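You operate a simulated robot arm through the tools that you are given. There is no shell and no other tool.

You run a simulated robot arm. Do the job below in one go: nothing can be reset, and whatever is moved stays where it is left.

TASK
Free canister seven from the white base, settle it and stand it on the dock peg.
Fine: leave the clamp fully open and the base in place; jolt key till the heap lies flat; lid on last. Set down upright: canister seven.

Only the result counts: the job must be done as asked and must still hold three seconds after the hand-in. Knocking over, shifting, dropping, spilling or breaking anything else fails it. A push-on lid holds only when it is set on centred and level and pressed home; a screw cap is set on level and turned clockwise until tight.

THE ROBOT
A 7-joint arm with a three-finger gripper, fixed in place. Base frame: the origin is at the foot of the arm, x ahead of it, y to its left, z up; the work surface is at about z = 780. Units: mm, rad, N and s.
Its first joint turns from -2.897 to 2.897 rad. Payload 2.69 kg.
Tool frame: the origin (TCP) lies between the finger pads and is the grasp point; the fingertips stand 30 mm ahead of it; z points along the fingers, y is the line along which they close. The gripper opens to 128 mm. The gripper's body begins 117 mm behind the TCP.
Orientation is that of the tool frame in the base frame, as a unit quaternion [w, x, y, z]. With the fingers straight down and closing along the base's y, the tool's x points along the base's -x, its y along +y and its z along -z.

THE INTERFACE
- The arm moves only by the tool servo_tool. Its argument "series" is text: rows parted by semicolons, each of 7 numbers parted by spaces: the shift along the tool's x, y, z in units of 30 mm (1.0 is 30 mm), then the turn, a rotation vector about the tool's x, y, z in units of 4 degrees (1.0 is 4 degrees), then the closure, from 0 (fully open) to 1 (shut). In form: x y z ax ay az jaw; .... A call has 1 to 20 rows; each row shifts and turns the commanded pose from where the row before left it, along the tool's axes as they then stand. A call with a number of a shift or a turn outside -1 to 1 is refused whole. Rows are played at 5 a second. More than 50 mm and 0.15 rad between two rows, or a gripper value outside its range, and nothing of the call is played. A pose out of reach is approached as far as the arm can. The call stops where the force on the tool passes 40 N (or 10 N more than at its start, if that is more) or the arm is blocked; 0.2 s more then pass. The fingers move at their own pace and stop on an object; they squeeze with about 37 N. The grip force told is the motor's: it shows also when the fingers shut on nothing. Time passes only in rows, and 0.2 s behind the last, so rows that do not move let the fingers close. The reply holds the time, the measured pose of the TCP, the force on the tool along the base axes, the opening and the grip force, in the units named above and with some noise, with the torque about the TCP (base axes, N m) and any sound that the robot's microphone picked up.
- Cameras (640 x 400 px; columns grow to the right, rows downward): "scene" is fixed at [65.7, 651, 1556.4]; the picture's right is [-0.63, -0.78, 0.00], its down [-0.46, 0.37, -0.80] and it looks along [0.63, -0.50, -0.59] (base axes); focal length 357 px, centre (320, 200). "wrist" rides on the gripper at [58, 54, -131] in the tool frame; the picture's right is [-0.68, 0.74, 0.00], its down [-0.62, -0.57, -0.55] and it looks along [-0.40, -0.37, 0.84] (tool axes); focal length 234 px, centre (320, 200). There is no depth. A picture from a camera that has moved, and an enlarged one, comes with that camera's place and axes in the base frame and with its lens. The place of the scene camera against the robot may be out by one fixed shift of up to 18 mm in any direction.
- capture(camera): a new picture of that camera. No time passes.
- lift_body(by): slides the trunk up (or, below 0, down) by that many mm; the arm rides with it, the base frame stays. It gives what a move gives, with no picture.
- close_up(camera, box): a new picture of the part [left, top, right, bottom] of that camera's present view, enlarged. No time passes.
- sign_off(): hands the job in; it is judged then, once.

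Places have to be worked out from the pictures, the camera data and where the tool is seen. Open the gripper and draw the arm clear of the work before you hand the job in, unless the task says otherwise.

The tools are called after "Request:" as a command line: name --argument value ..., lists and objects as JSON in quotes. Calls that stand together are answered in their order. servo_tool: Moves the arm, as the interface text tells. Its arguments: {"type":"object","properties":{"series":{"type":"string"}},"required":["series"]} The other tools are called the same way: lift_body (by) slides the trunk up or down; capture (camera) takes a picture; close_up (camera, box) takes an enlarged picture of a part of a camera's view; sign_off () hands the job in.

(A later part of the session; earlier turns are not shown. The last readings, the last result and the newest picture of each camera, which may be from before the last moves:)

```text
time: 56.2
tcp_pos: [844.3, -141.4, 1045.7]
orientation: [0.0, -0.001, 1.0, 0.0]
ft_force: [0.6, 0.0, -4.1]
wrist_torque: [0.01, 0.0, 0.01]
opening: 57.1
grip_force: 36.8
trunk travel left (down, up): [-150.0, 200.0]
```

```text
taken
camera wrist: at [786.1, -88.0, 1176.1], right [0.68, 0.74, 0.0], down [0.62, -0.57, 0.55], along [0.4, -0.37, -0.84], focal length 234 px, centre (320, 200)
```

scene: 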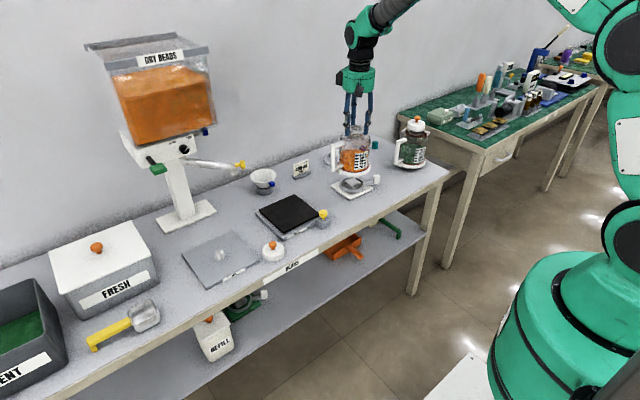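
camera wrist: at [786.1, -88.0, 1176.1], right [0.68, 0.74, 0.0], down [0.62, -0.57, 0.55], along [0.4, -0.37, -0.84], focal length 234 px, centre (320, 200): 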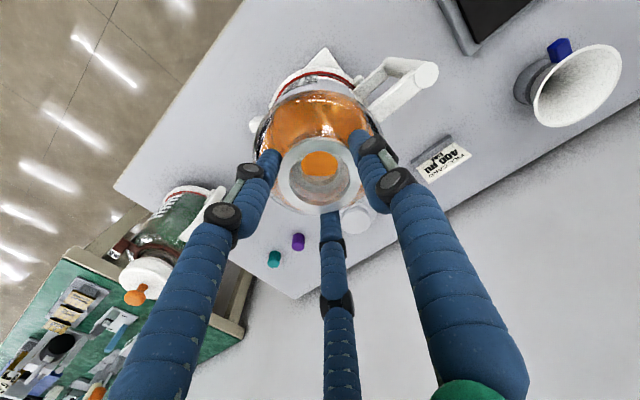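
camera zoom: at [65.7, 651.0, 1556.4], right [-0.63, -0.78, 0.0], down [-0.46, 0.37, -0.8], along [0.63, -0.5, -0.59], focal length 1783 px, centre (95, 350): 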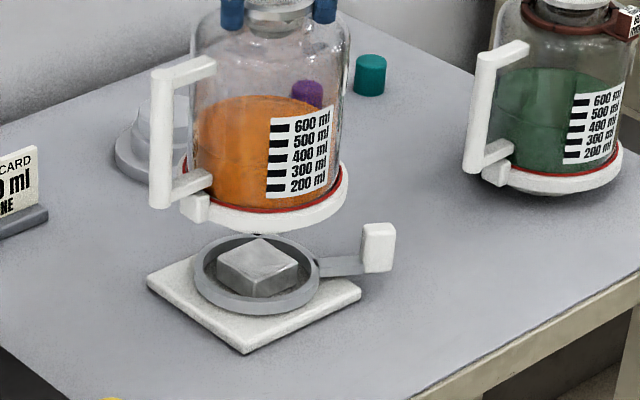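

The canister hangs upright and the base stands with its lever open. I carry it at this height in +y to above the SETTLE plate centre (≈(842,149)).

Request:
servo_tool --series "0 0.2 0 0 0 0 1; 0 0.4 0 0 0 0 1; 0 0.6 0 0 0 0 1; 0 0.65 0 0 0 0 1; 0 0.65 0 0 0 0 1; 0 0.65 0 0 0 0 1; 0 0.65 0 0 0 0 1; 0 0.65 0 0 0 0 1; 0 0.65 0 0 0 0 1; 0 0.65 0 0 0 0 1; 0 0.65 0 0 0 0 1; 0 0.65 0 0 0 0 1; 0 0.65 0 0 0 0 1; 0 0.65 0 0 0 0 1; 0 0.65 0 0 0 0 1; 0 0.4 0 0 0 0 1; 0 0.2 0 0 0 0 1; 0 0 0 0 0 0 1; 0 0 0 0 0 0 1"

Request:
capture --camera "scene"

Request:
capture --camera "wrist"

Request:
close_up --camera "scene" --box '[240, 140, 360, 250]'

```text
time: 60.2
tcp_pos: [844.1, 143.4, 1045.0]
orientation: [0.0, -0.001, 1.0, 0.0]
ft_force: [-0.5, 0.5, -0.2]
wrist_torque: [0.02, 0.03, -0.02]
opening: 56.9
grip_force: 37.1
trunk travel left (down, up): [-150.0, 200.0]
```

```text
taken
```

scene: 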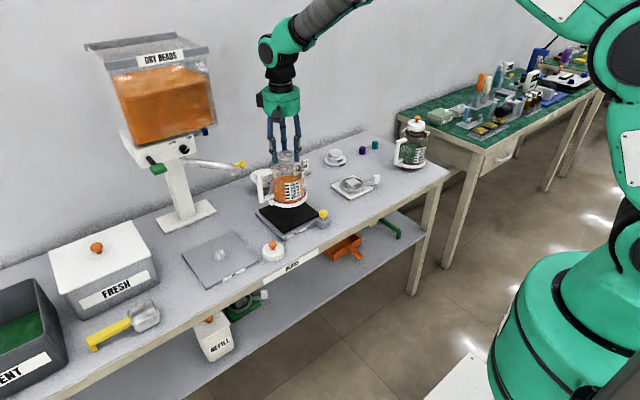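

```text
taken
camera wrist: at [785.5, 199.6, 1176.5], right [0.68, 0.74, 0.0], down [0.62, -0.56, 0.55], along [0.4, -0.37, -0.84], focal length 234 px, centre (320, 200)
```

wrist: 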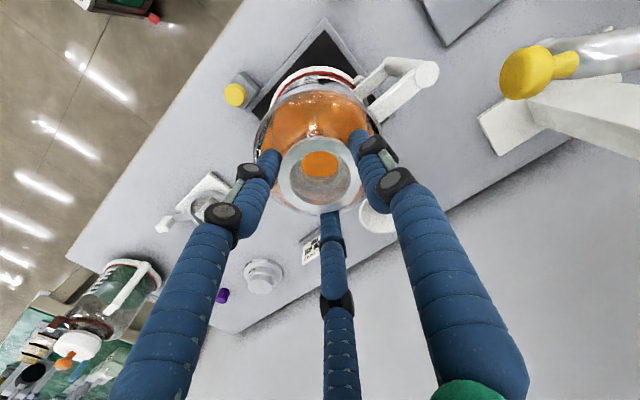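

```text
3.64 times, centred on (300, 195) of scene
camera zoom: at [65.7, 651.0, 1556.4], right [-0.63, -0.78, 0.0], down [-0.46, 0.37, -0.8], along [0.63, -0.5, -0.59], focal length 1297 px, centre (393, 218)
```

zoom: 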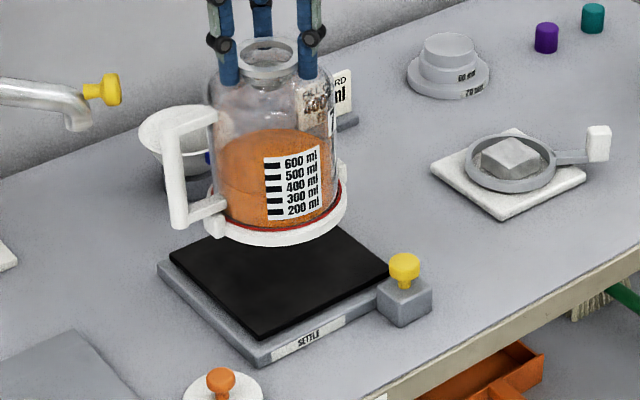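

The z force dropped to about zero, which is odd for a hanging canister. I take a still reading to check.

Request:
servo_tool --series "0 0 0 0 0 0 1; 0 0 0 0 0 0 1"

Request:
close_up --camera "scene" --box '[255, 160, 335, 240]'

Request:
close_up --camera "wrist" --box '[220, 10, 440, 220]'

```text
time: 60.8
tcp_pos: [842.8, 144.2, 1045.7]
orientation: [0.0, 0.0, 1.0, 0.0]
ft_force: [0.1, 0.8, 0.1]
wrist_torque: [-0.03, 0.02, -0.01]
opening: 57.3
grip_force: 36.7
trunk travel left (down, up): [-150.0, 200.0]
```

```text
5.00 times, centred on (295, 200) of scene
camera zoom: at [65.7, 651.0, 1556.4], right [-0.63, -0.78, 0.0], down [-0.46, 0.37, -0.8], along [0.63, -0.5, -0.59], focal length 1783 px, centre (445, 200)
```

zoom: 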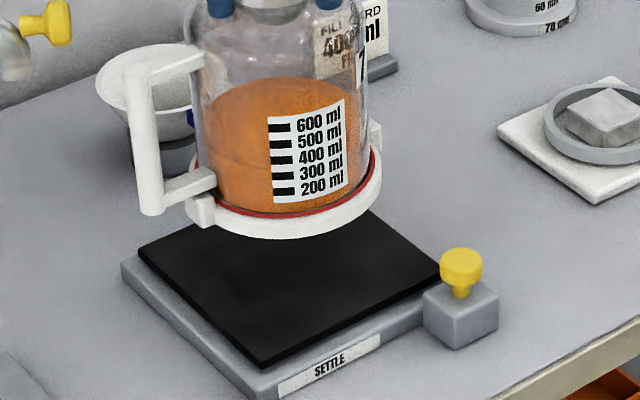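

```text
1.90 times, centred on (330, 115) of wrist
camera zoom: at [785.5, 199.6, 1176.5], right [0.68, 0.74, 0.0], down [0.62, -0.56, 0.55], along [0.4, -0.37, -0.84], focal length 446 px, centre (301, 362)
```

zoom: 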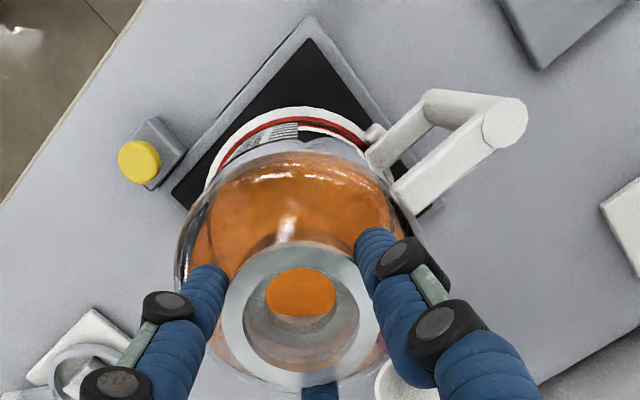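

The sensor seems to have re-zeroed; the picture shows the canister hanging ~45 mm over the plate, well centred (plate centre ≈(846,145)). I lower in steps, watching for contact.

Request:
servo_tool --series "-0.05 0 0.25 0 0 0 1; 0 0 0.3 0 0 0 1; 0 0 0.3 0 0 0 1; 0 0 0.2 0 0 0 1; 0 0 0 0 0 0 1; 0 0 0 0 0 0 1"

Request:
servo_tool --series "0 0 0.1 0 0 0 1; 0 0 0 0 0 0 1"

Request:
servo_tool --series "0 0 0.1 0 0 0 1; 0 0 0 0 0 0 1"

Request:
close_up --camera "scene" --box '[255, 160, 335, 240]'

```text
time: 62.2
tcp_pos: [845.0, 144.5, 1014.3]
orientation: [0.0, -0.001, 1.0, -0.001]
ft_force: [0.9, -0.5, -0.5]
wrist_torque: [0.03, -0.01, -0.02]
opening: 57.1
grip_force: 37.7
trunk travel left (down, up): [-150.0, 200.0]
```

```text
time: 62.8
tcp_pos: [845.4, 145.2, 1012.2]
orientation: [0.0, 0.0, 1.0, 0.0]
ft_force: [0.3, 0.2, 1.1]
wrist_torque: [-0.04, 0.0, -0.03]
opening: 57.2
grip_force: 36.7
trunk travel left (down, up): [-150.0, 200.0]
```

```text
time: 63.4
tcp_pos: [844.4, 143.8, 1008.1]
orientation: [0.0, -0.001, 1.0, 0.0]
ft_force: [0.2, -0.3, -0.5]
wrist_torque: [-0.01, -0.01, -0.01]
opening: 57.0
grip_force: 36.8
trunk travel left (down, up): [-150.0, 200.0]
```

```text
5.00 times, centred on (295, 200) of scene
camera zoom: at [65.7, 651.0, 1556.4], right [-0.63, -0.78, 0.0], down [-0.46, 0.37, -0.8], along [0.63, -0.5, -0.59], focal length 1783 px, centre (445, 200)
```

zoom: 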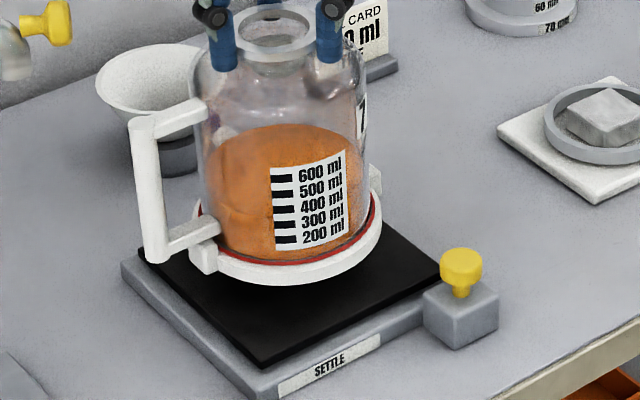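

Still hanging a little above the plate; continuing with small steps until the plate takes the weight.

Request:
servo_tool --series "0 0 0.1 0 0 0 1; 0 0 0 0 0 0 1"

Request:
servo_tool --series "0 0 0.1 0 0 0 1; 0 0 0 0 0 0 1"

Request:
servo_tool --series "0 0 0.07 0 0 0 1; 0 0 0 0 0 0 1"

Request:
close_up --camera "scene" --box '[255, 180, 335, 240]'

```text
time: 64.0
tcp_pos: [843.4, 146.0, 1006.0]
orientation: [0.001, 0.0, 1.0, 0.001]
ft_force: [1.5, -0.2, -0.3]
wrist_torque: [-0.02, 0.03, -0.02]
opening: 57.1
grip_force: 36.8
trunk travel left (down, up): [-150.0, 200.0]
```

```text
time: 64.6
tcp_pos: [843.9, 145.5, 1002.8]
orientation: [0.0, 0.0, 1.0, -0.001]
ft_force: [0.3, -0.2, -0.6]
wrist_torque: [0.0, -0.02, 0.0]
opening: 57.1
grip_force: 36.8
trunk travel left (down, up): [-150.0, 200.0]
```

```text
time: 65.2
tcp_pos: [845.6, 145.7, 999.4]
orientation: [0.0, -0.001, 1.0, -0.001]
ft_force: [-0.5, 0.1, -0.4]
wrist_torque: [0.04, -0.04, 0.01]
opening: 56.9
grip_force: 37.0
trunk travel left (down, up): [-150.0, 200.0]
```

```text
6.67 times, centred on (295, 210) of scene
camera zoom: at [65.7, 651.0, 1556.4], right [-0.63, -0.78, 0.0], down [-0.46, 0.37, -0.8], along [0.63, -0.5, -0.59], focal length 2378 px, centre (487, 133)
```

zoom: 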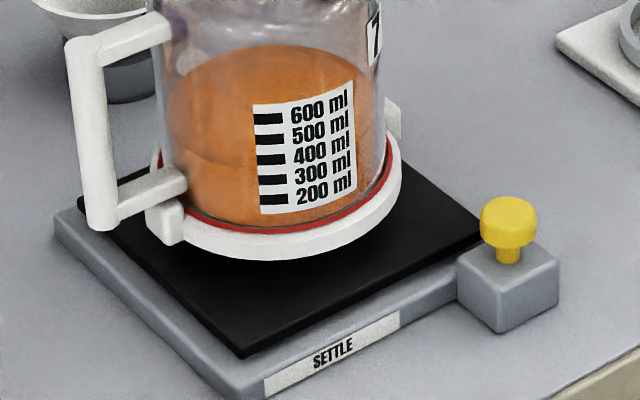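

No contact yet. Continue down in small steps.

Request:
servo_tool --series "0 0 0.07 0 0 0 1; 0 0 0 0 0 0 1"

Request:
servo_tool --series "0 0 0.07 0 0 0 1; 0 0 0 0 0 0 1"

Request:
servo_tool --series "0 0 0.07 0 0 0 1; 0 0 0 0 0 0 1"

Request:
close_up --camera "scene" --box '[255, 180, 335, 240]'

```text
time: 65.8
tcp_pos: [844.9, 145.4, 998.3]
orientation: [0.0, 0.0, 1.0, 0.0]
ft_force: [0.1, 0.5, 0.2]
wrist_torque: [-0.01, 0.0, -0.02]
opening: 57.2
grip_force: 37.6
trunk travel left (down, up): [-150.0, 200.0]
```

```text
time: 66.4
tcp_pos: [845.0, 144.9, 996.2]
orientation: [0.0, 0.001, 1.0, 0.0]
ft_force: [0.7, -0.1, 1.1]
wrist_torque: [-0.02, 0.02, 0.02]
opening: 57.2
grip_force: 37.1
trunk travel left (down, up): [-150.0, 200.0]
```

```text
time: 67.0
tcp_pos: [844.4, 145.8, 994.4]
orientation: [0.001, 0.0, 1.0, 0.0]
ft_force: [0.5, -0.3, -0.5]
wrist_torque: [-0.02, 0.01, -0.01]
opening: 57.2
grip_force: 37.3
trunk travel left (down, up): [-150.0, 200.0]
```

```text
6.67 times, centred on (295, 210) of scene
camera zoom: at [65.7, 651.0, 1556.4], right [-0.63, -0.78, 0.0], down [-0.46, 0.37, -0.8], along [0.63, -0.5, -0.59], focal length 2378 px, centre (487, 133)
```

zoom: 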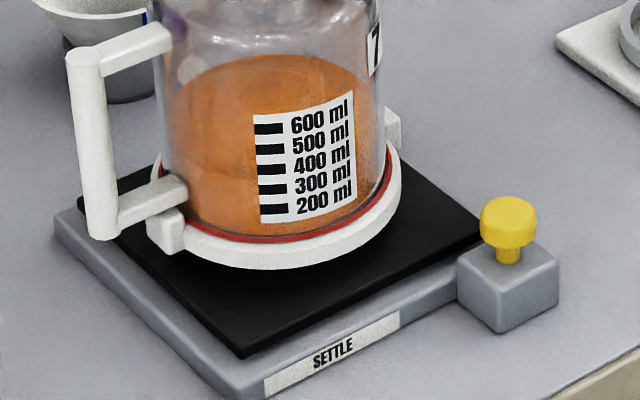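

About 6–8 mm to go by my estimate. Continue.

Request:
servo_tool --series "0 0 0.07 0 0 0 1; 0 0 0 0 0 0 1"

Request:
servo_tool --series "0 0 0.07 0 0 0 1; 0 0 0 0 0 0 1"

Request:
servo_tool --series "0 0 0.07 0 0 0 1; 0 0 0 0 0 0 1"

Request:
close_up --camera "scene" --box '[255, 180, 335, 240]'

```text
time: 67.6
tcp_pos: [845.0, 145.3, 994.3]
orientation: [0.0, -0.001, 1.0, 0.0]
ft_force: [-3.4, -3.6, 5.3]
wrist_torque: [-0.25, 0.6, 0.12]
opening: 56.8
grip_force: 37.1
trunk travel left (down, up): [-150.0, 200.0]
```

```text
time: 68.2
tcp_pos: [845.3, 145.9, 994.1]
orientation: [0.001, -0.001, 1.0, 0.0]
ft_force: [-3.1, -7.1, 20.7]
wrist_torque: [-0.56, 0.66, 0.09]
opening: 56.9
grip_force: 36.8
trunk travel left (down, up): [-150.0, 200.0]
```

```text
time: 68.9
tcp_pos: [846.7, 145.7, 994.1]
orientation: [0.003, 0.0, 1.0, 0.0]
ft_force: [-5.3, -2.1, 12.4]
wrist_torque: [-0.03, 0.52, 0.06]
opening: 57.5
grip_force: 37.1
trunk travel left (down, up): [-150.0, 200.0]
stopped in row 2: the force on the tool passed its limit at 40 N (the readings are from after the stop); the commanded pose is now the measured one
```

```text
6.67 times, centred on (295, 210) of scene
camera zoom: at [65.7, 651.0, 1556.4], right [-0.63, -0.78, 0.0], down [-0.46, 0.37, -0.8], along [0.63, -0.5, -0.59], focal length 2378 px, centre (487, 133)
```

zoom: 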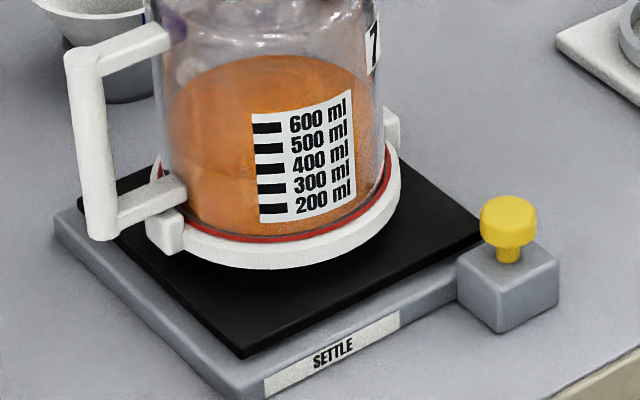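

The plate took the load at TCP z≈994 (I overshot into ~12–20 N). I ease up slightly to relieve the force before opening.

Request:
servo_tool --series "0 0 -0.03 0 0 0 1; 0 0 0 0 0 0 1"

Request:
close_up --camera "scene" --box '[255, 150, 335, 230]'

Request:
close_up --camera "wrist" --box '[220, 10, 440, 220]'

```text
time: 69.5
tcp_pos: [846.9, 146.1, 994.3]
orientation: [0.003, 0.0, 1.0, 0.0]
ft_force: [-2.3, -4.1, 13.0]
wrist_torque: [-0.56, -0.09, -0.1]
opening: 57.3
grip_force: 37.6
trunk travel left (down, up): [-150.0, 200.0]
```

```text
5.00 times, centred on (295, 190) of scene
camera zoom: at [65.7, 651.0, 1556.4], right [-0.63, -0.78, 0.0], down [-0.46, 0.37, -0.8], along [0.63, -0.5, -0.59], focal length 1783 px, centre (445, 250)
```

zoom: 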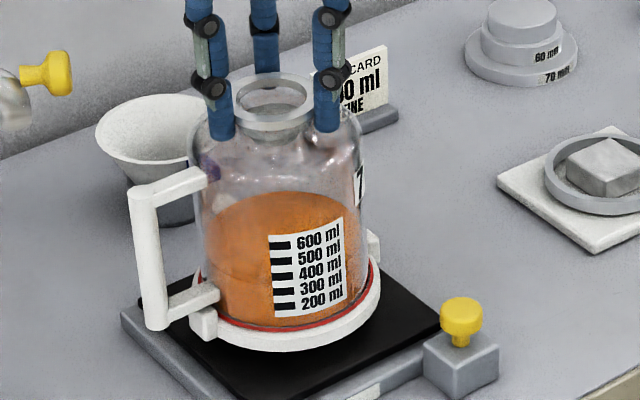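

```text
1.90 times, centred on (330, 115) of wrist
camera zoom: at [787.8, 200.7, 1124.2], right [0.68, 0.74, 0.01], down [0.61, -0.57, 0.55], along [0.41, -0.37, -0.83], focal length 446 px, centre (301, 362)
```

zoom: 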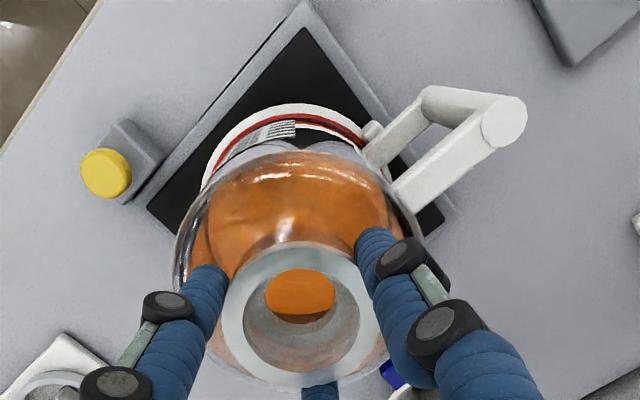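

Still 13 N; ease up another bit.

Request:
servo_tool --series "0 0 -0.04 0 0 0 1; 0 0 0 0 0 0 1"

Request:
servo_tool --series "0 0 0 0 0 0 1; 0 0 0 0 0 0 1"

```text
time: 70.1
tcp_pos: [846.6, 145.8, 994.0]
orientation: [0.002, 0.0, 1.0, 0.001]
ft_force: [2.8, -5.6, 8.0]
wrist_torque: [-0.73, -0.83, -0.18]
opening: 57.1
grip_force: 37.0
trunk travel left (down, up): [-150.0, 200.0]
```

```text
time: 70.7
tcp_pos: [845.4, 146.1, 993.5]
orientation: [0.002, 0.0, 1.0, 0.001]
ft_force: [2.5, -3.4, 8.9]
wrist_torque: [-0.35, -0.72, -0.12]
opening: 57.5
grip_force: 36.9
trunk travel left (down, up): [-150.0, 200.0]
```

Another 1.5 mm up, then I'll open slowly.

Request:
servo_tool --series "0 0 -0.05 0 0 0 1; 0 0 0 0 0 0 1; 0 0 0 0 0 0 1"

```text
time: 71.5
tcp_pos: [846.5, 145.1, 994.4]
orientation: [0.002, -0.001, 1.0, -0.001]
ft_force: [0.1, -0.2, -0.6]
wrist_torque: [-0.01, -0.33, -0.02]
opening: 57.2
grip_force: 36.8
trunk travel left (down, up): [-150.0, 200.0]
```

The load is now near zero, just in contact. I open the fingers gradually.

Request:
servo_tool --series "0 0 0 0 0 0 0.56; 0 0 0 0 0 0 0.53; 0 0 0 0 0 0 0.5; 0 0 0 0 0 0 0.45; 0 0 0 0 0 0 0.38; 0 0 0 0 0 0 0.3; 0 0 0 0 0 0 0.3"

Request:
close_up --camera "scene" --box '[255, 150, 335, 230]'

Request:
close_up --camera "wrist" --box '[220, 80, 420, 230]'

```text
time: 73.1
tcp_pos: [845.3, 146.7, 994.6]
orientation: [0.004, 0.0, 1.0, 0.001]
ft_force: [-0.2, 0.0, -0.3]
wrist_torque: [-0.02, -0.03, 0.0]
opening: 89.7
grip_force: 0.0
trunk travel left (down, up): [-150.0, 200.0]
```

```text
5.00 times, centred on (295, 190) of scene
camera zoom: at [65.7, 651.0, 1556.4], right [-0.63, -0.78, 0.0], down [-0.46, 0.37, -0.8], along [0.63, -0.5, -0.59], focal length 1783 px, centre (445, 250)
```

zoom: 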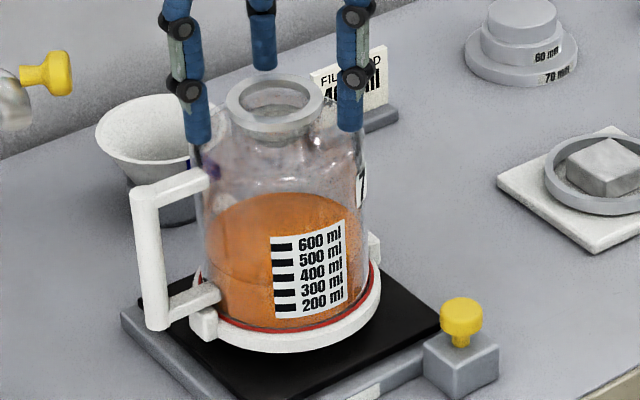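

```text
2.67 times, centred on (320, 155) of wrist
camera zoom: at [787.7, 201.4, 1125.4], right [0.68, 0.74, 0.0], down [0.61, -0.57, 0.55], along [0.41, -0.37, -0.83], focal length 624 px, centre (320, 320)
```

zoom: 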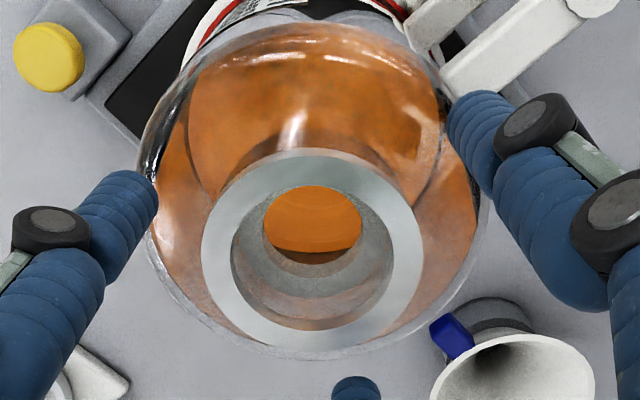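

The canister stands on the settle plate. The heap surface inside is still uneven. The key top I place at (745.5, 80, z≈838). I rise, close the fingers, move beside the key with the tool turned so the hand's boxes stay clear of the canister.

Request:
servo_tool --series "0 0 -0.3 0 0 0 0.2; 0 0 -0.6 0 0.086 0 0.1; 0 0 -0.7 0 0 0 0.1; 0 0 -0.7 0 0 0 0.1; 0.833 -0.55 0 0 0 0 0.4; 0.833 -0.55 0 0 0 0 0.7; 0.833 -0.55 0 0 0 0 1; 0.833 -0.55 0 0 0 0 1; 0 0 0 0 0 -1 1; 0 0 0 0 0 -1 1; 0 0 0 0 0 -1 1; 0 0 0 0 0 -1 1; 0 0 0 0 0 -1 1; 0 0 0 0 0 -1 1; 0 0 0 0 0 -1 1; 0 0 0 0 0 -1 1; 0 0 0 0 0 -1 1; 0 0 0 0 0 -1 1; 0 0 0 0 0 -1 1; 0 0 0 0 0 0 1"

Request:
close_up --camera "scene" --box '[250, 120, 370, 240]'

Request:
capture --camera "wrist"

```text
time: 77.3
tcp_pos: [746.8, 79.8, 1064.5]
orientation: [0.0, -0.376, 0.927, 0.0]
ft_force: [0.1, 0.1, 0.3]
wrist_torque: [0.01, 0.01, -0.02]
opening: 2.0
grip_force: 31.1
trunk travel left (down, up): [-150.0, 200.0]
```

```text
3.33 times, centred on (310, 180) of scene
camera zoom: at [65.7, 651.0, 1556.4], right [-0.63, -0.78, 0.0], down [-0.46, 0.37, -0.8], along [0.63, -0.5, -0.59], focal length 1189 px, centre (353, 267)
```

zoom: 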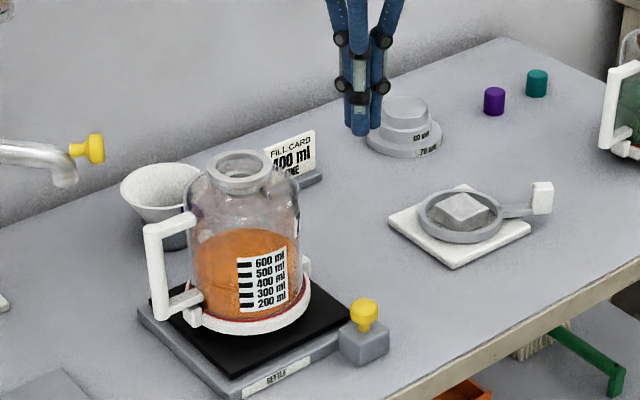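

```text
taken
camera wrist: at [668.2, 79.3, 1195.0], right [-0.03, 1.0, 0.0], down [0.84, 0.02, 0.55], along [0.55, 0.01, -0.84], focal length 234 px, centre (320, 200)
```

wrist: 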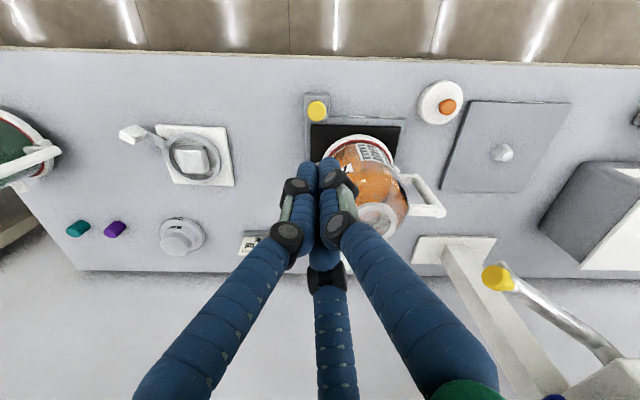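

Good overview: key at (745,79), lid at (737,272), peg near (814,402). I go down above the key to TCP z≈885.

Request:
servo_tool --series "0.05 0 0.85 0 0 0 1; 0 0 0.85 0 0 0 1; 0 0 0.85 0 0 0 1; 0 0 0.85 0 0 0 1; 0 0 0.85 0 0 0 1; 0 0 0.85 0 0 0 1; 0 0 0.85 0 0 0 1; 0 0 0 0 0 0 1; 0 0 0 0 0 0 1"

Request:
close_up --camera "scene" --box '[260, 140, 350, 230]'

Request:
capture --camera "wrist"

```text
time: 79.3
tcp_pos: [743.7, 79.4, 885.1]
orientation: [-0.001, -0.375, 0.927, 0.001]
ft_force: [0.4, -0.6, -0.7]
wrist_torque: [0.02, 0.0, 0.0]
opening: 2.0
grip_force: 31.8
trunk travel left (down, up): [-150.0, 200.0]
```

```text
4.44 times, centred on (305, 185) of scene
camera zoom: at [65.7, 651.0, 1556.4], right [-0.63, -0.78, 0.0], down [-0.46, 0.37, -0.8], along [0.63, -0.5, -0.59], focal length 1585 px, centre (387, 267)
```

zoom: 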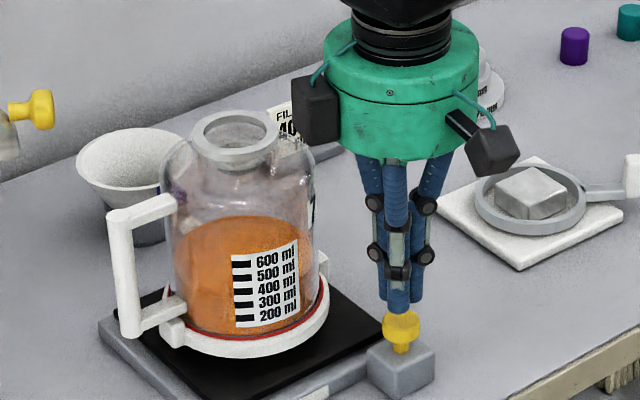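

```text
taken
camera wrist: at [665.5, 78.9, 1016.2], right [-0.03, 1.0, 0.0], down [0.84, 0.02, 0.55], along [0.55, 0.01, -0.84], focal length 234 px, centre (320, 200)
```

wrist: 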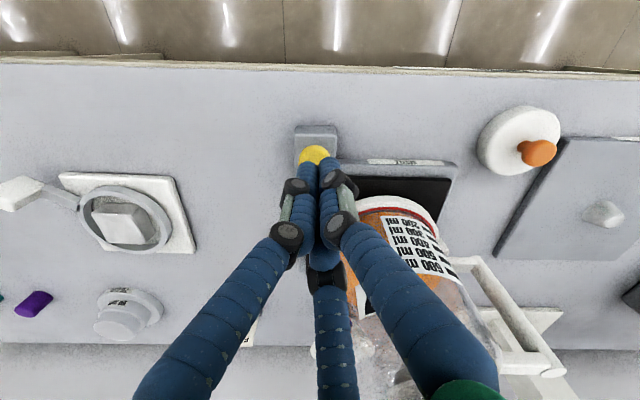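

The tips are right above the key. I take a reference zoom of the heap, then press.

Request:
close_up --camera "scene" --box '[275, 165, 335, 220]'

Request:
servo_tool --series "0 0 0.2 0 0 0 1; 0 0 0.2 0 0 0 1; 0 0 0.1 0 0 0 1; 0 0 0 0 0 0 1"

```text
7.27 times, centred on (305, 192) of scene
camera zoom: at [65.7, 651.0, 1556.4], right [-0.63, -0.78, 0.0], down [-0.46, 0.37, -0.8], along [0.63, -0.5, -0.59], focal length 2594 px, centre (429, 254)
```

zoom: 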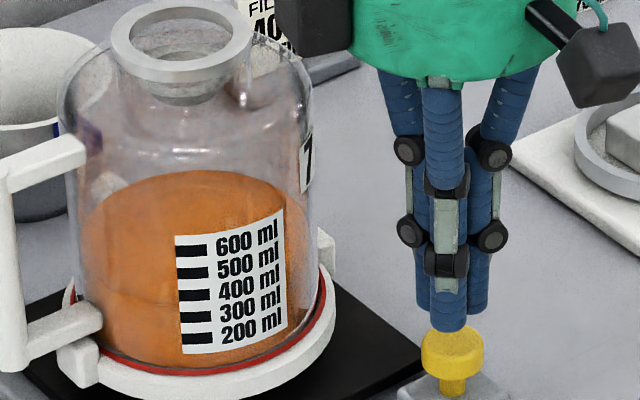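

```text
time: 80.3
tcp_pos: [745.7, 80.1, 869.5]
orientation: [0.0, -0.375, 0.927, 0.001]
ft_force: [0.1, -0.2, -0.1]
wrist_torque: [-0.02, 0.02, -0.03]
opening: 2.4
grip_force: 31.3
trunk travel left (down, up): [-150.0, 200.0]
```

Tips at about key height, no contact yet. I press down in small steps.

Request:
servo_tool --series "0 0 0.07 0 0 0 1; 0 0 0.07 0 0 0 1; 0 0 0 0 0 0 1"

Request:
servo_tool --series "0 0 0.07 0 0 0 1; 0 0 0.07 0 0 0 1; 0 0 0 0 0 0 1"

Request:
close_up --camera "scene" --box '[275, 165, 335, 220]'

```text
time: 81.1
tcp_pos: [746.2, 79.8, 867.0]
orientation: [0.0, -0.374, 0.927, 0.0]
ft_force: [-0.8, -0.2, 0.1]
wrist_torque: [-0.02, -0.02, -0.01]
opening: 2.0
grip_force: 31.4
trunk travel left (down, up): [-150.0, 200.0]
```

```text
time: 81.9
tcp_pos: [745.6, 80.1, 862.4]
orientation: [0.0, -0.375, 0.927, 0.001]
ft_force: [-0.6, 0.4, 2.5]
wrist_torque: [0.03, -0.01, -0.02]
opening: 2.3
grip_force: 31.0
trunk travel left (down, up): [-150.0, 200.0]
```

```text
7.27 times, centred on (305, 192) of scene
camera zoom: at [65.7, 651.0, 1556.4], right [-0.63, -0.78, 0.0], down [-0.46, 0.37, -0.8], along [0.63, -0.5, -0.59], focal length 2594 px, centre (429, 254)
```

zoom: 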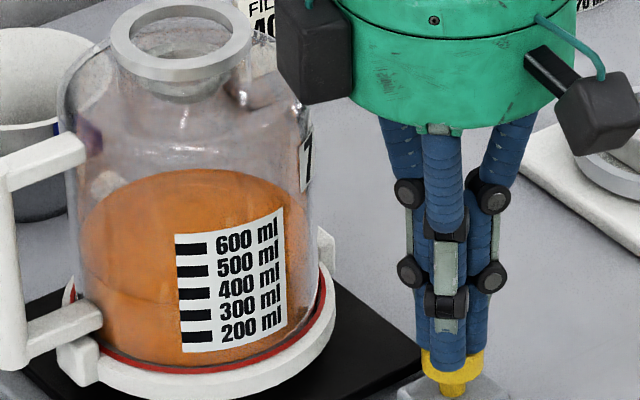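

Contact with the key (2.5 N). I press further in 2 mm steps, listening for a sound.

Request:
servo_tool --series "0 0 0.07 0 0 0 1; 0 0 0 0 0 0 1"

Request:
servo_tool --series "0 0 0.07 0 0 0 1; 0 0 0 0 0 0 1"

Request:
close_up --camera "scene" --box '[275, 165, 335, 220]'

```text
time: 82.5
tcp_pos: [745.7, 78.1, 861.0]
orientation: [-0.001, -0.375, 0.927, 0.001]
ft_force: [-0.3, 1.6, 3.8]
wrist_torque: [0.05, 0.0, -0.02]
opening: 2.0
grip_force: 31.6
trunk travel left (down, up): [-150.0, 200.0]
```

```text
time: 83.1
tcp_pos: [745.1, 78.0, 858.4]
orientation: [-0.002, -0.375, 0.927, 0.001]
ft_force: [-0.8, 3.0, 3.1]
wrist_torque: [0.0, 0.01, 0.03]
opening: 2.3
grip_force: 31.4
trunk travel left (down, up): [-150.0, 200.0]
```

```text
7.27 times, centred on (305, 192) of scene
camera zoom: at [65.7, 651.0, 1556.4], right [-0.63, -0.78, 0.0], down [-0.46, 0.37, -0.8], along [0.63, -0.5, -0.59], focal length 2594 px, centre (429, 254)
```

zoom: 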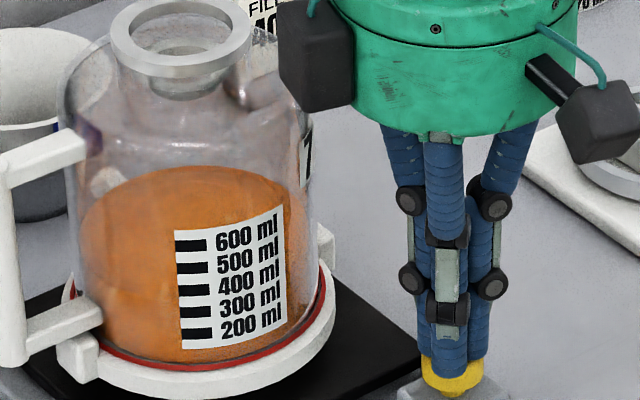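

The key is moving down and the canister seems to have risen slightly. I continue pressing in small steps.

Request:
servo_tool --series "0 0 0.07 0 0 0 1; 0 0 0 0 0 0 1"

Request:
close_up --camera "scene" --box '[275, 165, 335, 220]'

```text
time: 83.7
tcp_pos: [746.3, 78.0, 857.8]
orientation: [0.0, -0.376, 0.927, 0.001]
ft_force: [2.1, -1.6, 2.7]
wrist_torque: [-0.09, -0.04, 0.0]
opening: 1.8
grip_force: 31.4
trunk travel left (down, up): [-150.0, 200.0]
heard: click
```

```text
7.27 times, centred on (305, 192) of scene
camera zoom: at [65.7, 651.0, 1556.4], right [-0.63, -0.78, 0.0], down [-0.46, 0.37, -0.8], along [0.63, -0.5, -0.59], focal length 2594 px, centre (429, 254)
```

zoom: 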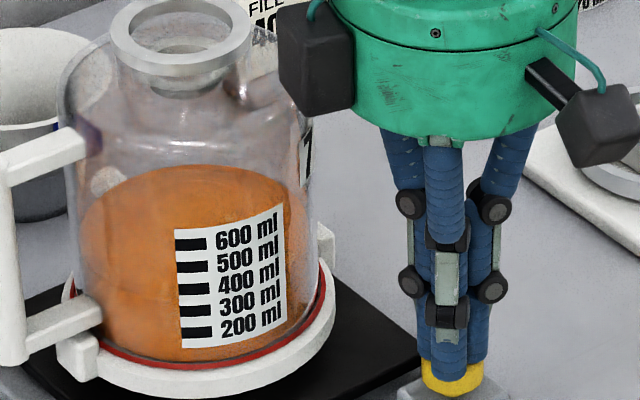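

A click was heard at TCP z≈858: that's one jolt. I release the key and look at the heap.

Request:
servo_tool --series "0 0 -0.2 0 0 0 1; 0 0 -0.2 0 0 0 1; 0 0 0 0 0 0 1"

Request:
close_up --camera "scene" --box '[275, 165, 335, 220]'

Request:
close_up --camera "wrist" --box '[310, 160, 510, 320]'

```text
time: 84.5
tcp_pos: [745.1, 78.8, 869.1]
orientation: [0.0, -0.375, 0.927, 0.001]
ft_force: [-0.1, -0.2, 0.3]
wrist_torque: [0.01, -0.02, -0.01]
opening: 2.0
grip_force: 31.3
trunk travel left (down, up): [-150.0, 200.0]
```

```text
7.27 times, centred on (305, 192) of scene
camera zoom: at [65.7, 651.0, 1556.4], right [-0.63, -0.78, 0.0], down [-0.46, 0.37, -0.8], along [0.63, -0.5, -0.59], focal length 2594 px, centre (429, 254)
```

zoom: 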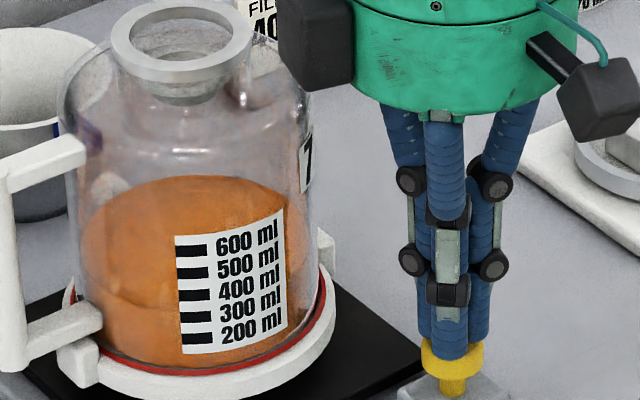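

```text
2.50 times, centred on (410, 240) of wrist
camera zoom: at [666.2, 77.4, 999.5], right [-0.03, 1.0, 0.0], down [0.84, 0.02, 0.55], along [0.55, 0.01, -0.84], focal length 585 px, centre (95, 100)
```

zoom: 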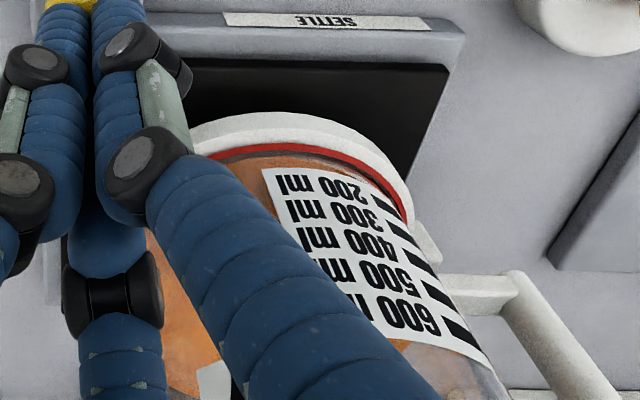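

The heap has slumped a little. I press again (same depth), release and look.

Request:
servo_tool --series "0 0 0.14 0 0 0 1; 0 0 0.14 0 0 0 1; 0 0 0.14 0 0 0 1; 0 0 0 0 0 0 1; 0 0 -0.14 0 0 0 1; 0 0 -0.14 0 0 0 1; 0 0 -0.14 0 0 0 1; 0 0 0 0 0 0 1"

Request:
close_up --camera "scene" --box '[275, 165, 335, 220]'

```text
time: 86.3
tcp_pos: [745.0, 77.7, 867.8]
orientation: [0.0, -0.374, 0.928, 0.0]
ft_force: [-0.6, -0.3, 0.6]
wrist_torque: [-0.01, -0.01, 0.01]
opening: 2.0
grip_force: 31.4
trunk travel left (down, up): [-150.0, 200.0]
heard: click
```

```text
7.27 times, centred on (305, 192) of scene
camera zoom: at [65.7, 651.0, 1556.4], right [-0.63, -0.78, 0.0], down [-0.46, 0.37, -0.8], along [0.63, -0.5, -0.59], focal length 2594 px, centre (429, 254)
```

zoom: 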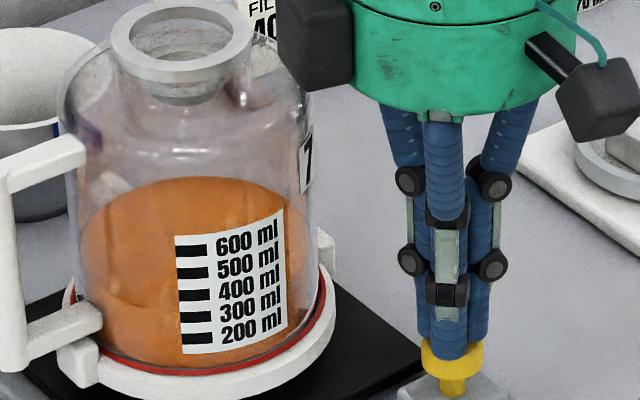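

Each click slumps it further. Let me zoom in on the canister to judge the surface shape.

Request:
close_up --camera "scene" --box '[280, 183, 322, 218]'

Request:
servo_tool --series "0 0 0.14 0 0 0 1; 0 0 0.14 0 0 0 1; 0 0 0.14 0 0 0 1; 0 0 0 0 0 0 1; 0 0 -0.14 0 0 0 1; 0 0 -0.14 0 0 0 1; 0 0 -0.14 0 0 0 1; 0 0 0 0 0 0 1"

Request:
close_up --camera "scene" --box '[280, 183, 322, 218]'

```text
11.43 times, centred on (301, 200) of scene
camera zoom: at [65.7, 651.0, 1556.4], right [-0.63, -0.78, 0.0], down [-0.46, 0.37, -0.8], along [0.63, -0.5, -0.59], focal length 4076 px, centre (537, 194)
```

zoom: 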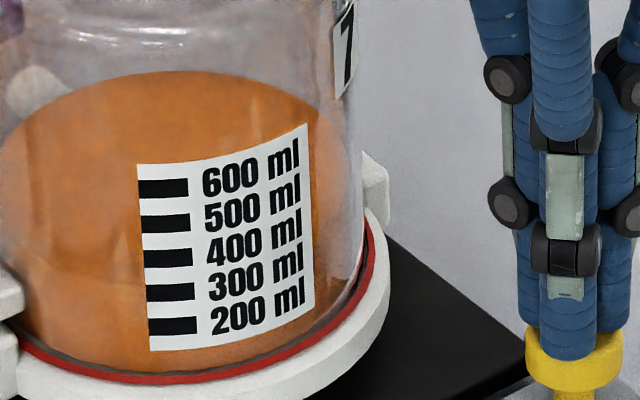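

```text
time: 88.1
tcp_pos: [744.6, 79.0, 867.1]
orientation: [-0.001, -0.374, 0.927, 0.001]
ft_force: [-0.5, 0.1, 0.6]
wrist_torque: [0.01, -0.03, -0.01]
opening: 1.9
grip_force: 31.3
trunk travel left (down, up): [-150.0, 200.0]
heard: click
```

```text
11.43 times, centred on (301, 200) of scene
camera zoom: at [65.7, 651.0, 1556.4], right [-0.63, -0.78, 0.0], down [-0.46, 0.37, -0.8], along [0.63, -0.5, -0.59], focal length 4076 px, centre (537, 194)
```

zoom: 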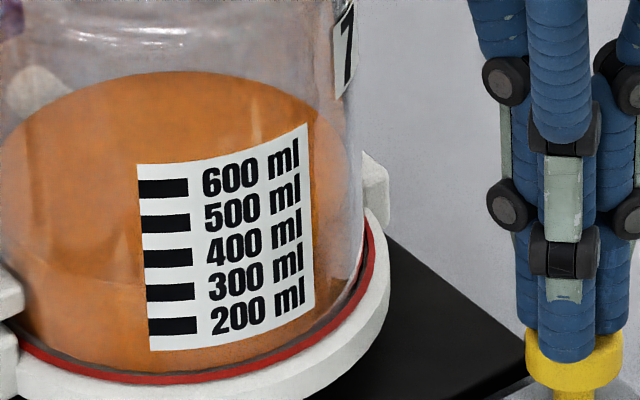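

The change is getting small; I press twice more and compare.

Request:
servo_tool --series "0 0 0.14 0 0 0 1; 0 0 0.14 0 0 0 1; 0 0 0.14 0 0 0 1; 0 0 0 0 0 0 1; 0 0 -0.14 0 0 0 1; 0 0 -0.14 0 0 0 1; 0 0 -0.14 0 0 0 1; 0 0 0 0 0 0 1; 0 0 0.14 0 0 0 1; 0 0 0.14 0 0 0 1; 0 0 0.14 0 0 0 1; 0 0 0 0 0 0 1; 0 0 -0.14 0 0 0 1; 0 0 -0.14 0 0 0 1; 0 0 -0.14 0 0 0 1; 0 0 0 0 0 0 1"

Request:
close_up --camera "scene" --box '[280, 183, 322, 218]'

Request:
close_up --camera "scene" --box '[250, 150, 370, 240]'

```text
time: 91.5
tcp_pos: [745.5, 78.8, 867.8]
orientation: [0.0, -0.374, 0.927, 0.001]
ft_force: [-0.4, 0.5, -1.0]
wrist_torque: [0.0, -0.03, 0.02]
opening: 2.2
grip_force: 31.2
trunk travel left (down, up): [-150.0, 200.0]
heard: click, click
```

```text
11.43 times, centred on (301, 200) of scene
camera zoom: at [65.7, 651.0, 1556.4], right [-0.63, -0.78, 0.0], down [-0.46, 0.37, -0.8], along [0.63, -0.5, -0.59], focal length 4076 px, centre (537, 194)
```

zoom: 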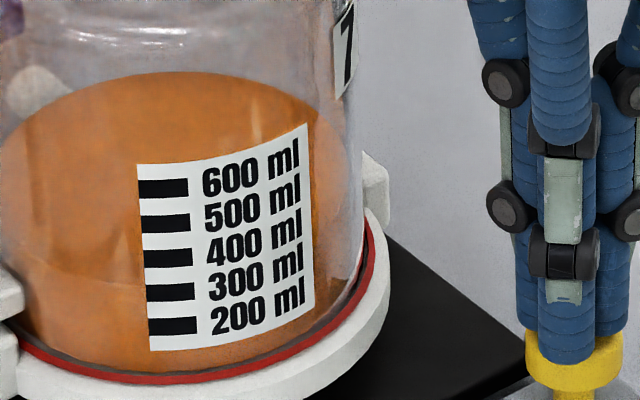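

```text
4.44 times, centred on (310, 195) of scene
camera zoom: at [65.7, 651.0, 1556.4], right [-0.63, -0.78, 0.0], down [-0.46, 0.37, -0.8], along [0.63, -0.5, -0.59], focal length 1585 px, centre (364, 222)
```

zoom: 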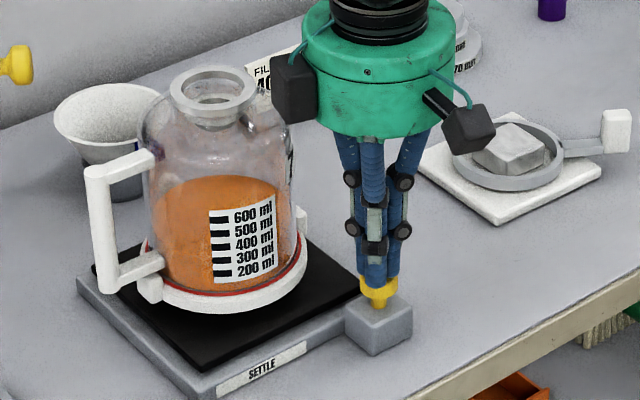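

It's converging toward a flat ellipse (near rim rising). I press several more times.

Request:
servo_tool --series "0 0 0.14 0 0 0 1; 0 0 0.14 0 0 0 1; 0 0 0.14 0 0 0 1; 0 0 0 0 0 0 1; 0 0 -0.14 0 0 0 1; 0 0 -0.14 0 0 0 1; 0 0 -0.14 0 0 0 1; 0 0 0 0 0 0 1; 0 0 0.14 0 0 0 1; 0 0 0.14 0 0 0 1; 0 0 0.14 0 0 0 1; 0 0 0 0 0 0 1; 0 0 -0.14 0 0 0 1; 0 0 -0.14 0 0 0 1; 0 0 -0.14 0 0 0 1; 0 0 0 0 0 0 1"

Request:
close_up --camera "scene" --box '[280, 183, 322, 218]'

Request:
servo_tool --series "0 0 0.14 0 0 0 1; 0 0 0.14 0 0 0 1; 0 0 0.14 0 0 0 1; 0 0 0 0 0 0 1; 0 0 -0.14 0 0 0 1; 0 0 -0.14 0 0 0 1; 0 0 -0.14 0 0 0 1; 0 0 0 0 0 0 1; 0 0 0.14 0 0 0 1; 0 0 0.14 0 0 0 1; 0 0 0.14 0 0 0 1; 0 0 0 0 0 0 1; 0 0 -0.14 0 0 0 1; 0 0 -0.14 0 0 0 1; 0 0 -0.14 0 0 0 1; 0 0 0 0 0 0 1"

Request:
close_up --camera "scene" --box '[280, 183, 322, 218]'

```text
time: 94.9
tcp_pos: [745.5, 77.5, 867.7]
orientation: [0.0, -0.376, 0.927, 0.0]
ft_force: [-0.4, -0.5, -0.3]
wrist_torque: [-0.01, 0.0, 0.02]
opening: 2.1
grip_force: 31.6
trunk travel left (down, up): [-150.0, 200.0]
heard: click, click
```

```text
11.43 times, centred on (301, 200) of scene
camera zoom: at [65.7, 651.0, 1556.4], right [-0.63, -0.78, 0.0], down [-0.46, 0.37, -0.8], along [0.63, -0.5, -0.59], focal length 4076 px, centre (537, 194)
```

zoom: 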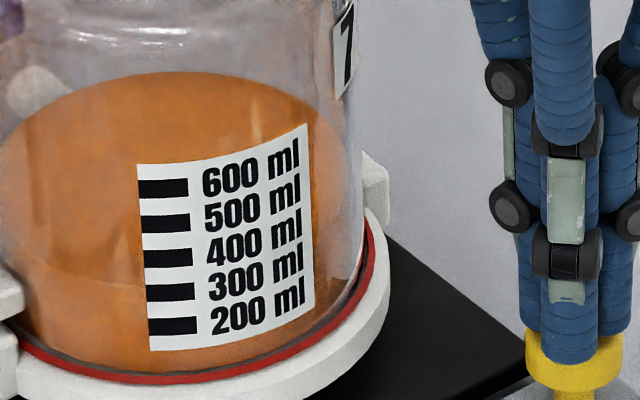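

```text
time: 98.3
tcp_pos: [745.0, 78.5, 867.2]
orientation: [-0.001, -0.375, 0.927, 0.001]
ft_force: [-0.5, 0.1, -0.8]
wrist_torque: [-0.01, 0.0, -0.01]
opening: 2.2
grip_force: 31.2
trunk travel left (down, up): [-150.0, 200.0]
heard: click, click
```

```text
11.43 times, centred on (301, 200) of scene
camera zoom: at [65.7, 651.0, 1556.4], right [-0.63, -0.78, 0.0], down [-0.46, 0.37, -0.8], along [0.63, -0.5, -0.59], focal length 4076 px, centre (537, 194)
```

zoom: 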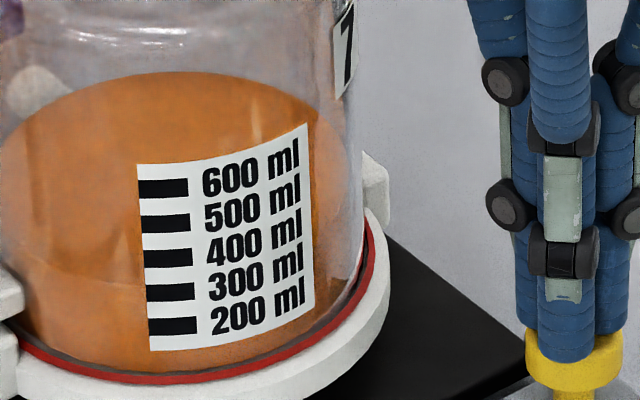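

The last two pictures (7 and 9 clicks) look identical: the surface has settled flat. I rise, turn back, open the fingers and go above the canister, checking the surface through the neck from above.

Request:
servo_tool --series "0 0 -0.6 0 0 0 1; 0 0 -0.95 0 0 0 1; 0 0 -0.95 0 0 0 1; 0 0 -0.95 0 0 0 1; 0 0 -0.95 0 0 0 1; 0 0 -0.95 0 0 0 1; 0 0 -0.95 0 0 0 1; 0 0 -0.3 0 0 1 0.7; 0 0 0 0 0 1 0.4; 0 0 0 0 0 1 0.3; 0 0 0 0 0 1 0.3; 0 0 0 0 0 1 0.3; 0 0 0 0 0 1 0.3; 0 0 0 0 0 1 0.3; 0 0 0 0 0 1 0.3; 0 0 0 0 0 1 0.3; 0 0 0 0 0 1 0.3; 0 0 0 0 0 1 0.3; 0 0 0 0 0 0 0.3"

Request:
capture --camera "wrist"

Request:
close_up --camera "scene" --box '[250, 150, 350, 240]'

```text
time: 102.3
tcp_pos: [745.1, 79.0, 1066.9]
orientation: [-0.001, 0.0, 1.0, 0.0]
ft_force: [0.0, -0.5, 0.0]
wrist_torque: [-0.02, 0.01, 0.01]
opening: 89.4
grip_force: 0.0
trunk travel left (down, up): [-150.0, 200.0]
```

```text
taken
camera wrist: at [687.5, 133.5, 1196.9], right [0.68, 0.74, 0.0], down [0.62, -0.57, 0.55], along [0.4, -0.37, -0.84], focal length 234 px, centre (320, 200)
```

wrist: 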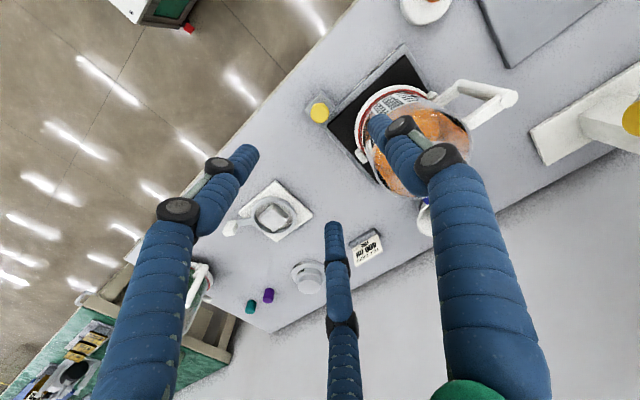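

```text
4.44 times, centred on (300, 195) of scene
camera zoom: at [65.7, 651.0, 1556.4], right [-0.63, -0.78, 0.0], down [-0.46, 0.37, -0.8], along [0.63, -0.5, -0.59], focal length 1585 px, centre (409, 222)
```

zoom: 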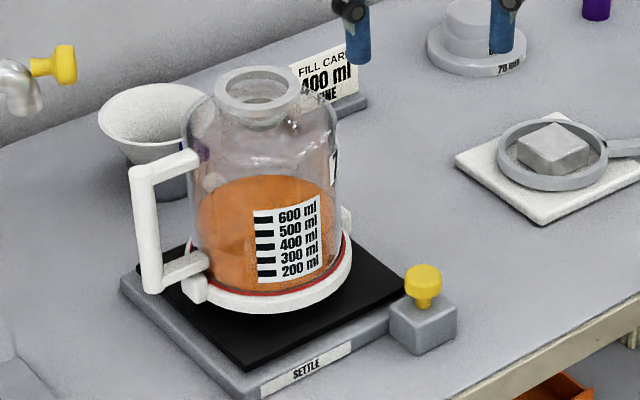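

The surface looks flat from the side. Before moving the canister I want an accurate look at the FILL plate, peg and lid, so I move the camera over there at safe height.

Request:
servo_tool --series "0.167 0.823 0 0 0 0 0.3; 0.167 0.823 0 0 0 0 0.3; 0.167 0.823 0 0 0 0 0.3; 0.167 0.823 0 0 0 0 0.3; 0.167 0.823 0 0 0 0 0.3; 0.167 0.823 0 0 0 0 0.3; 0.167 0.823 0 0 0 0 0.3; 0.167 0.823 0 0 0 0 0.3; 0.167 0.823 0 0 0 0 0.3; 0.167 0.823 0 0 0 0 0.3; 0.167 0.823 0 0 0 0 0.3; 0.167 0.823 0 0 0 0 0.3; 0.167 0.823 0 0 0 0 0.3; 0 0 0 0 0 0 0.3"

Request:
servo_tool --series "0 0 0 0 0 -1 0.1; 0 0 0 0 0 -1 0; 0 0 0 0 0 -1 0; 0 0 0 0 0 -1 0; 0 0 0 0 0 -1 0; 0 0 0 0 0 -1 0; 0 0 0 0 0 -1 0; 0 0 0 0 0 -1 0; 0 0 0 0 0 -1 0; 0 0 0 0 0 -1 0; 0 0 0 0 0 -1 0; 0 0 0 0 0 0 0"

Request:
capture --camera "wrist"

Request:
close_up --camera "wrist" --box '[220, 80, 400, 240]'

```text
time: 105.3
tcp_pos: [680.4, 399.7, 1067.6]
orientation: [-0.001, 0.0, 1.0, 0.0]
ft_force: [0.2, -0.1, -0.7]
wrist_torque: [-0.05, -0.03, 0.0]
opening: 89.6
grip_force: 0.1
trunk travel left (down, up): [-150.0, 200.0]
```

```text
time: 107.9
tcp_pos: [680.2, 400.0, 1067.3]
orientation: [-0.001, -0.376, 0.927, 0.001]
ft_force: [0.9, -0.8, -0.5]
wrist_torque: [0.0, 0.0, 0.0]
opening: 128.1
grip_force: 0.2
trunk travel left (down, up): [-150.0, 200.0]
```

```text
taken
camera wrist: at [601.3, 398.4, 1197.7], right [-0.03, 1.0, 0.0], down [0.84, 0.02, 0.55], along [0.55, 0.01, -0.84], focal length 234 px, centre (320, 200)
```

wrist: 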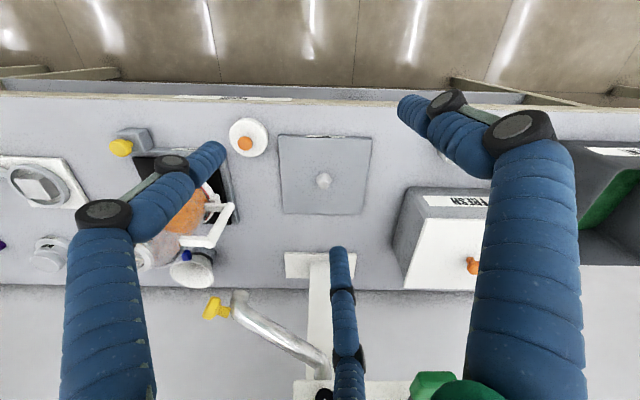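

```text
2.50 times, centred on (310, 160) of wrist
camera zoom: at [601.3, 398.4, 1197.7], right [-0.03, 1.0, 0.0], down [0.84, 0.02, 0.55], along [0.55, 0.01, -0.84], focal length 585 px, centre (345, 300)
```

zoom: 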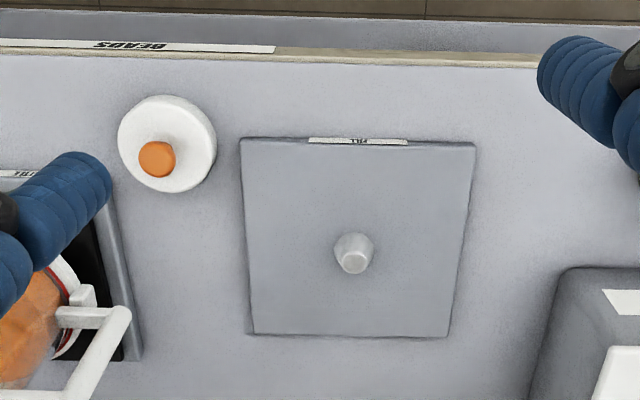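

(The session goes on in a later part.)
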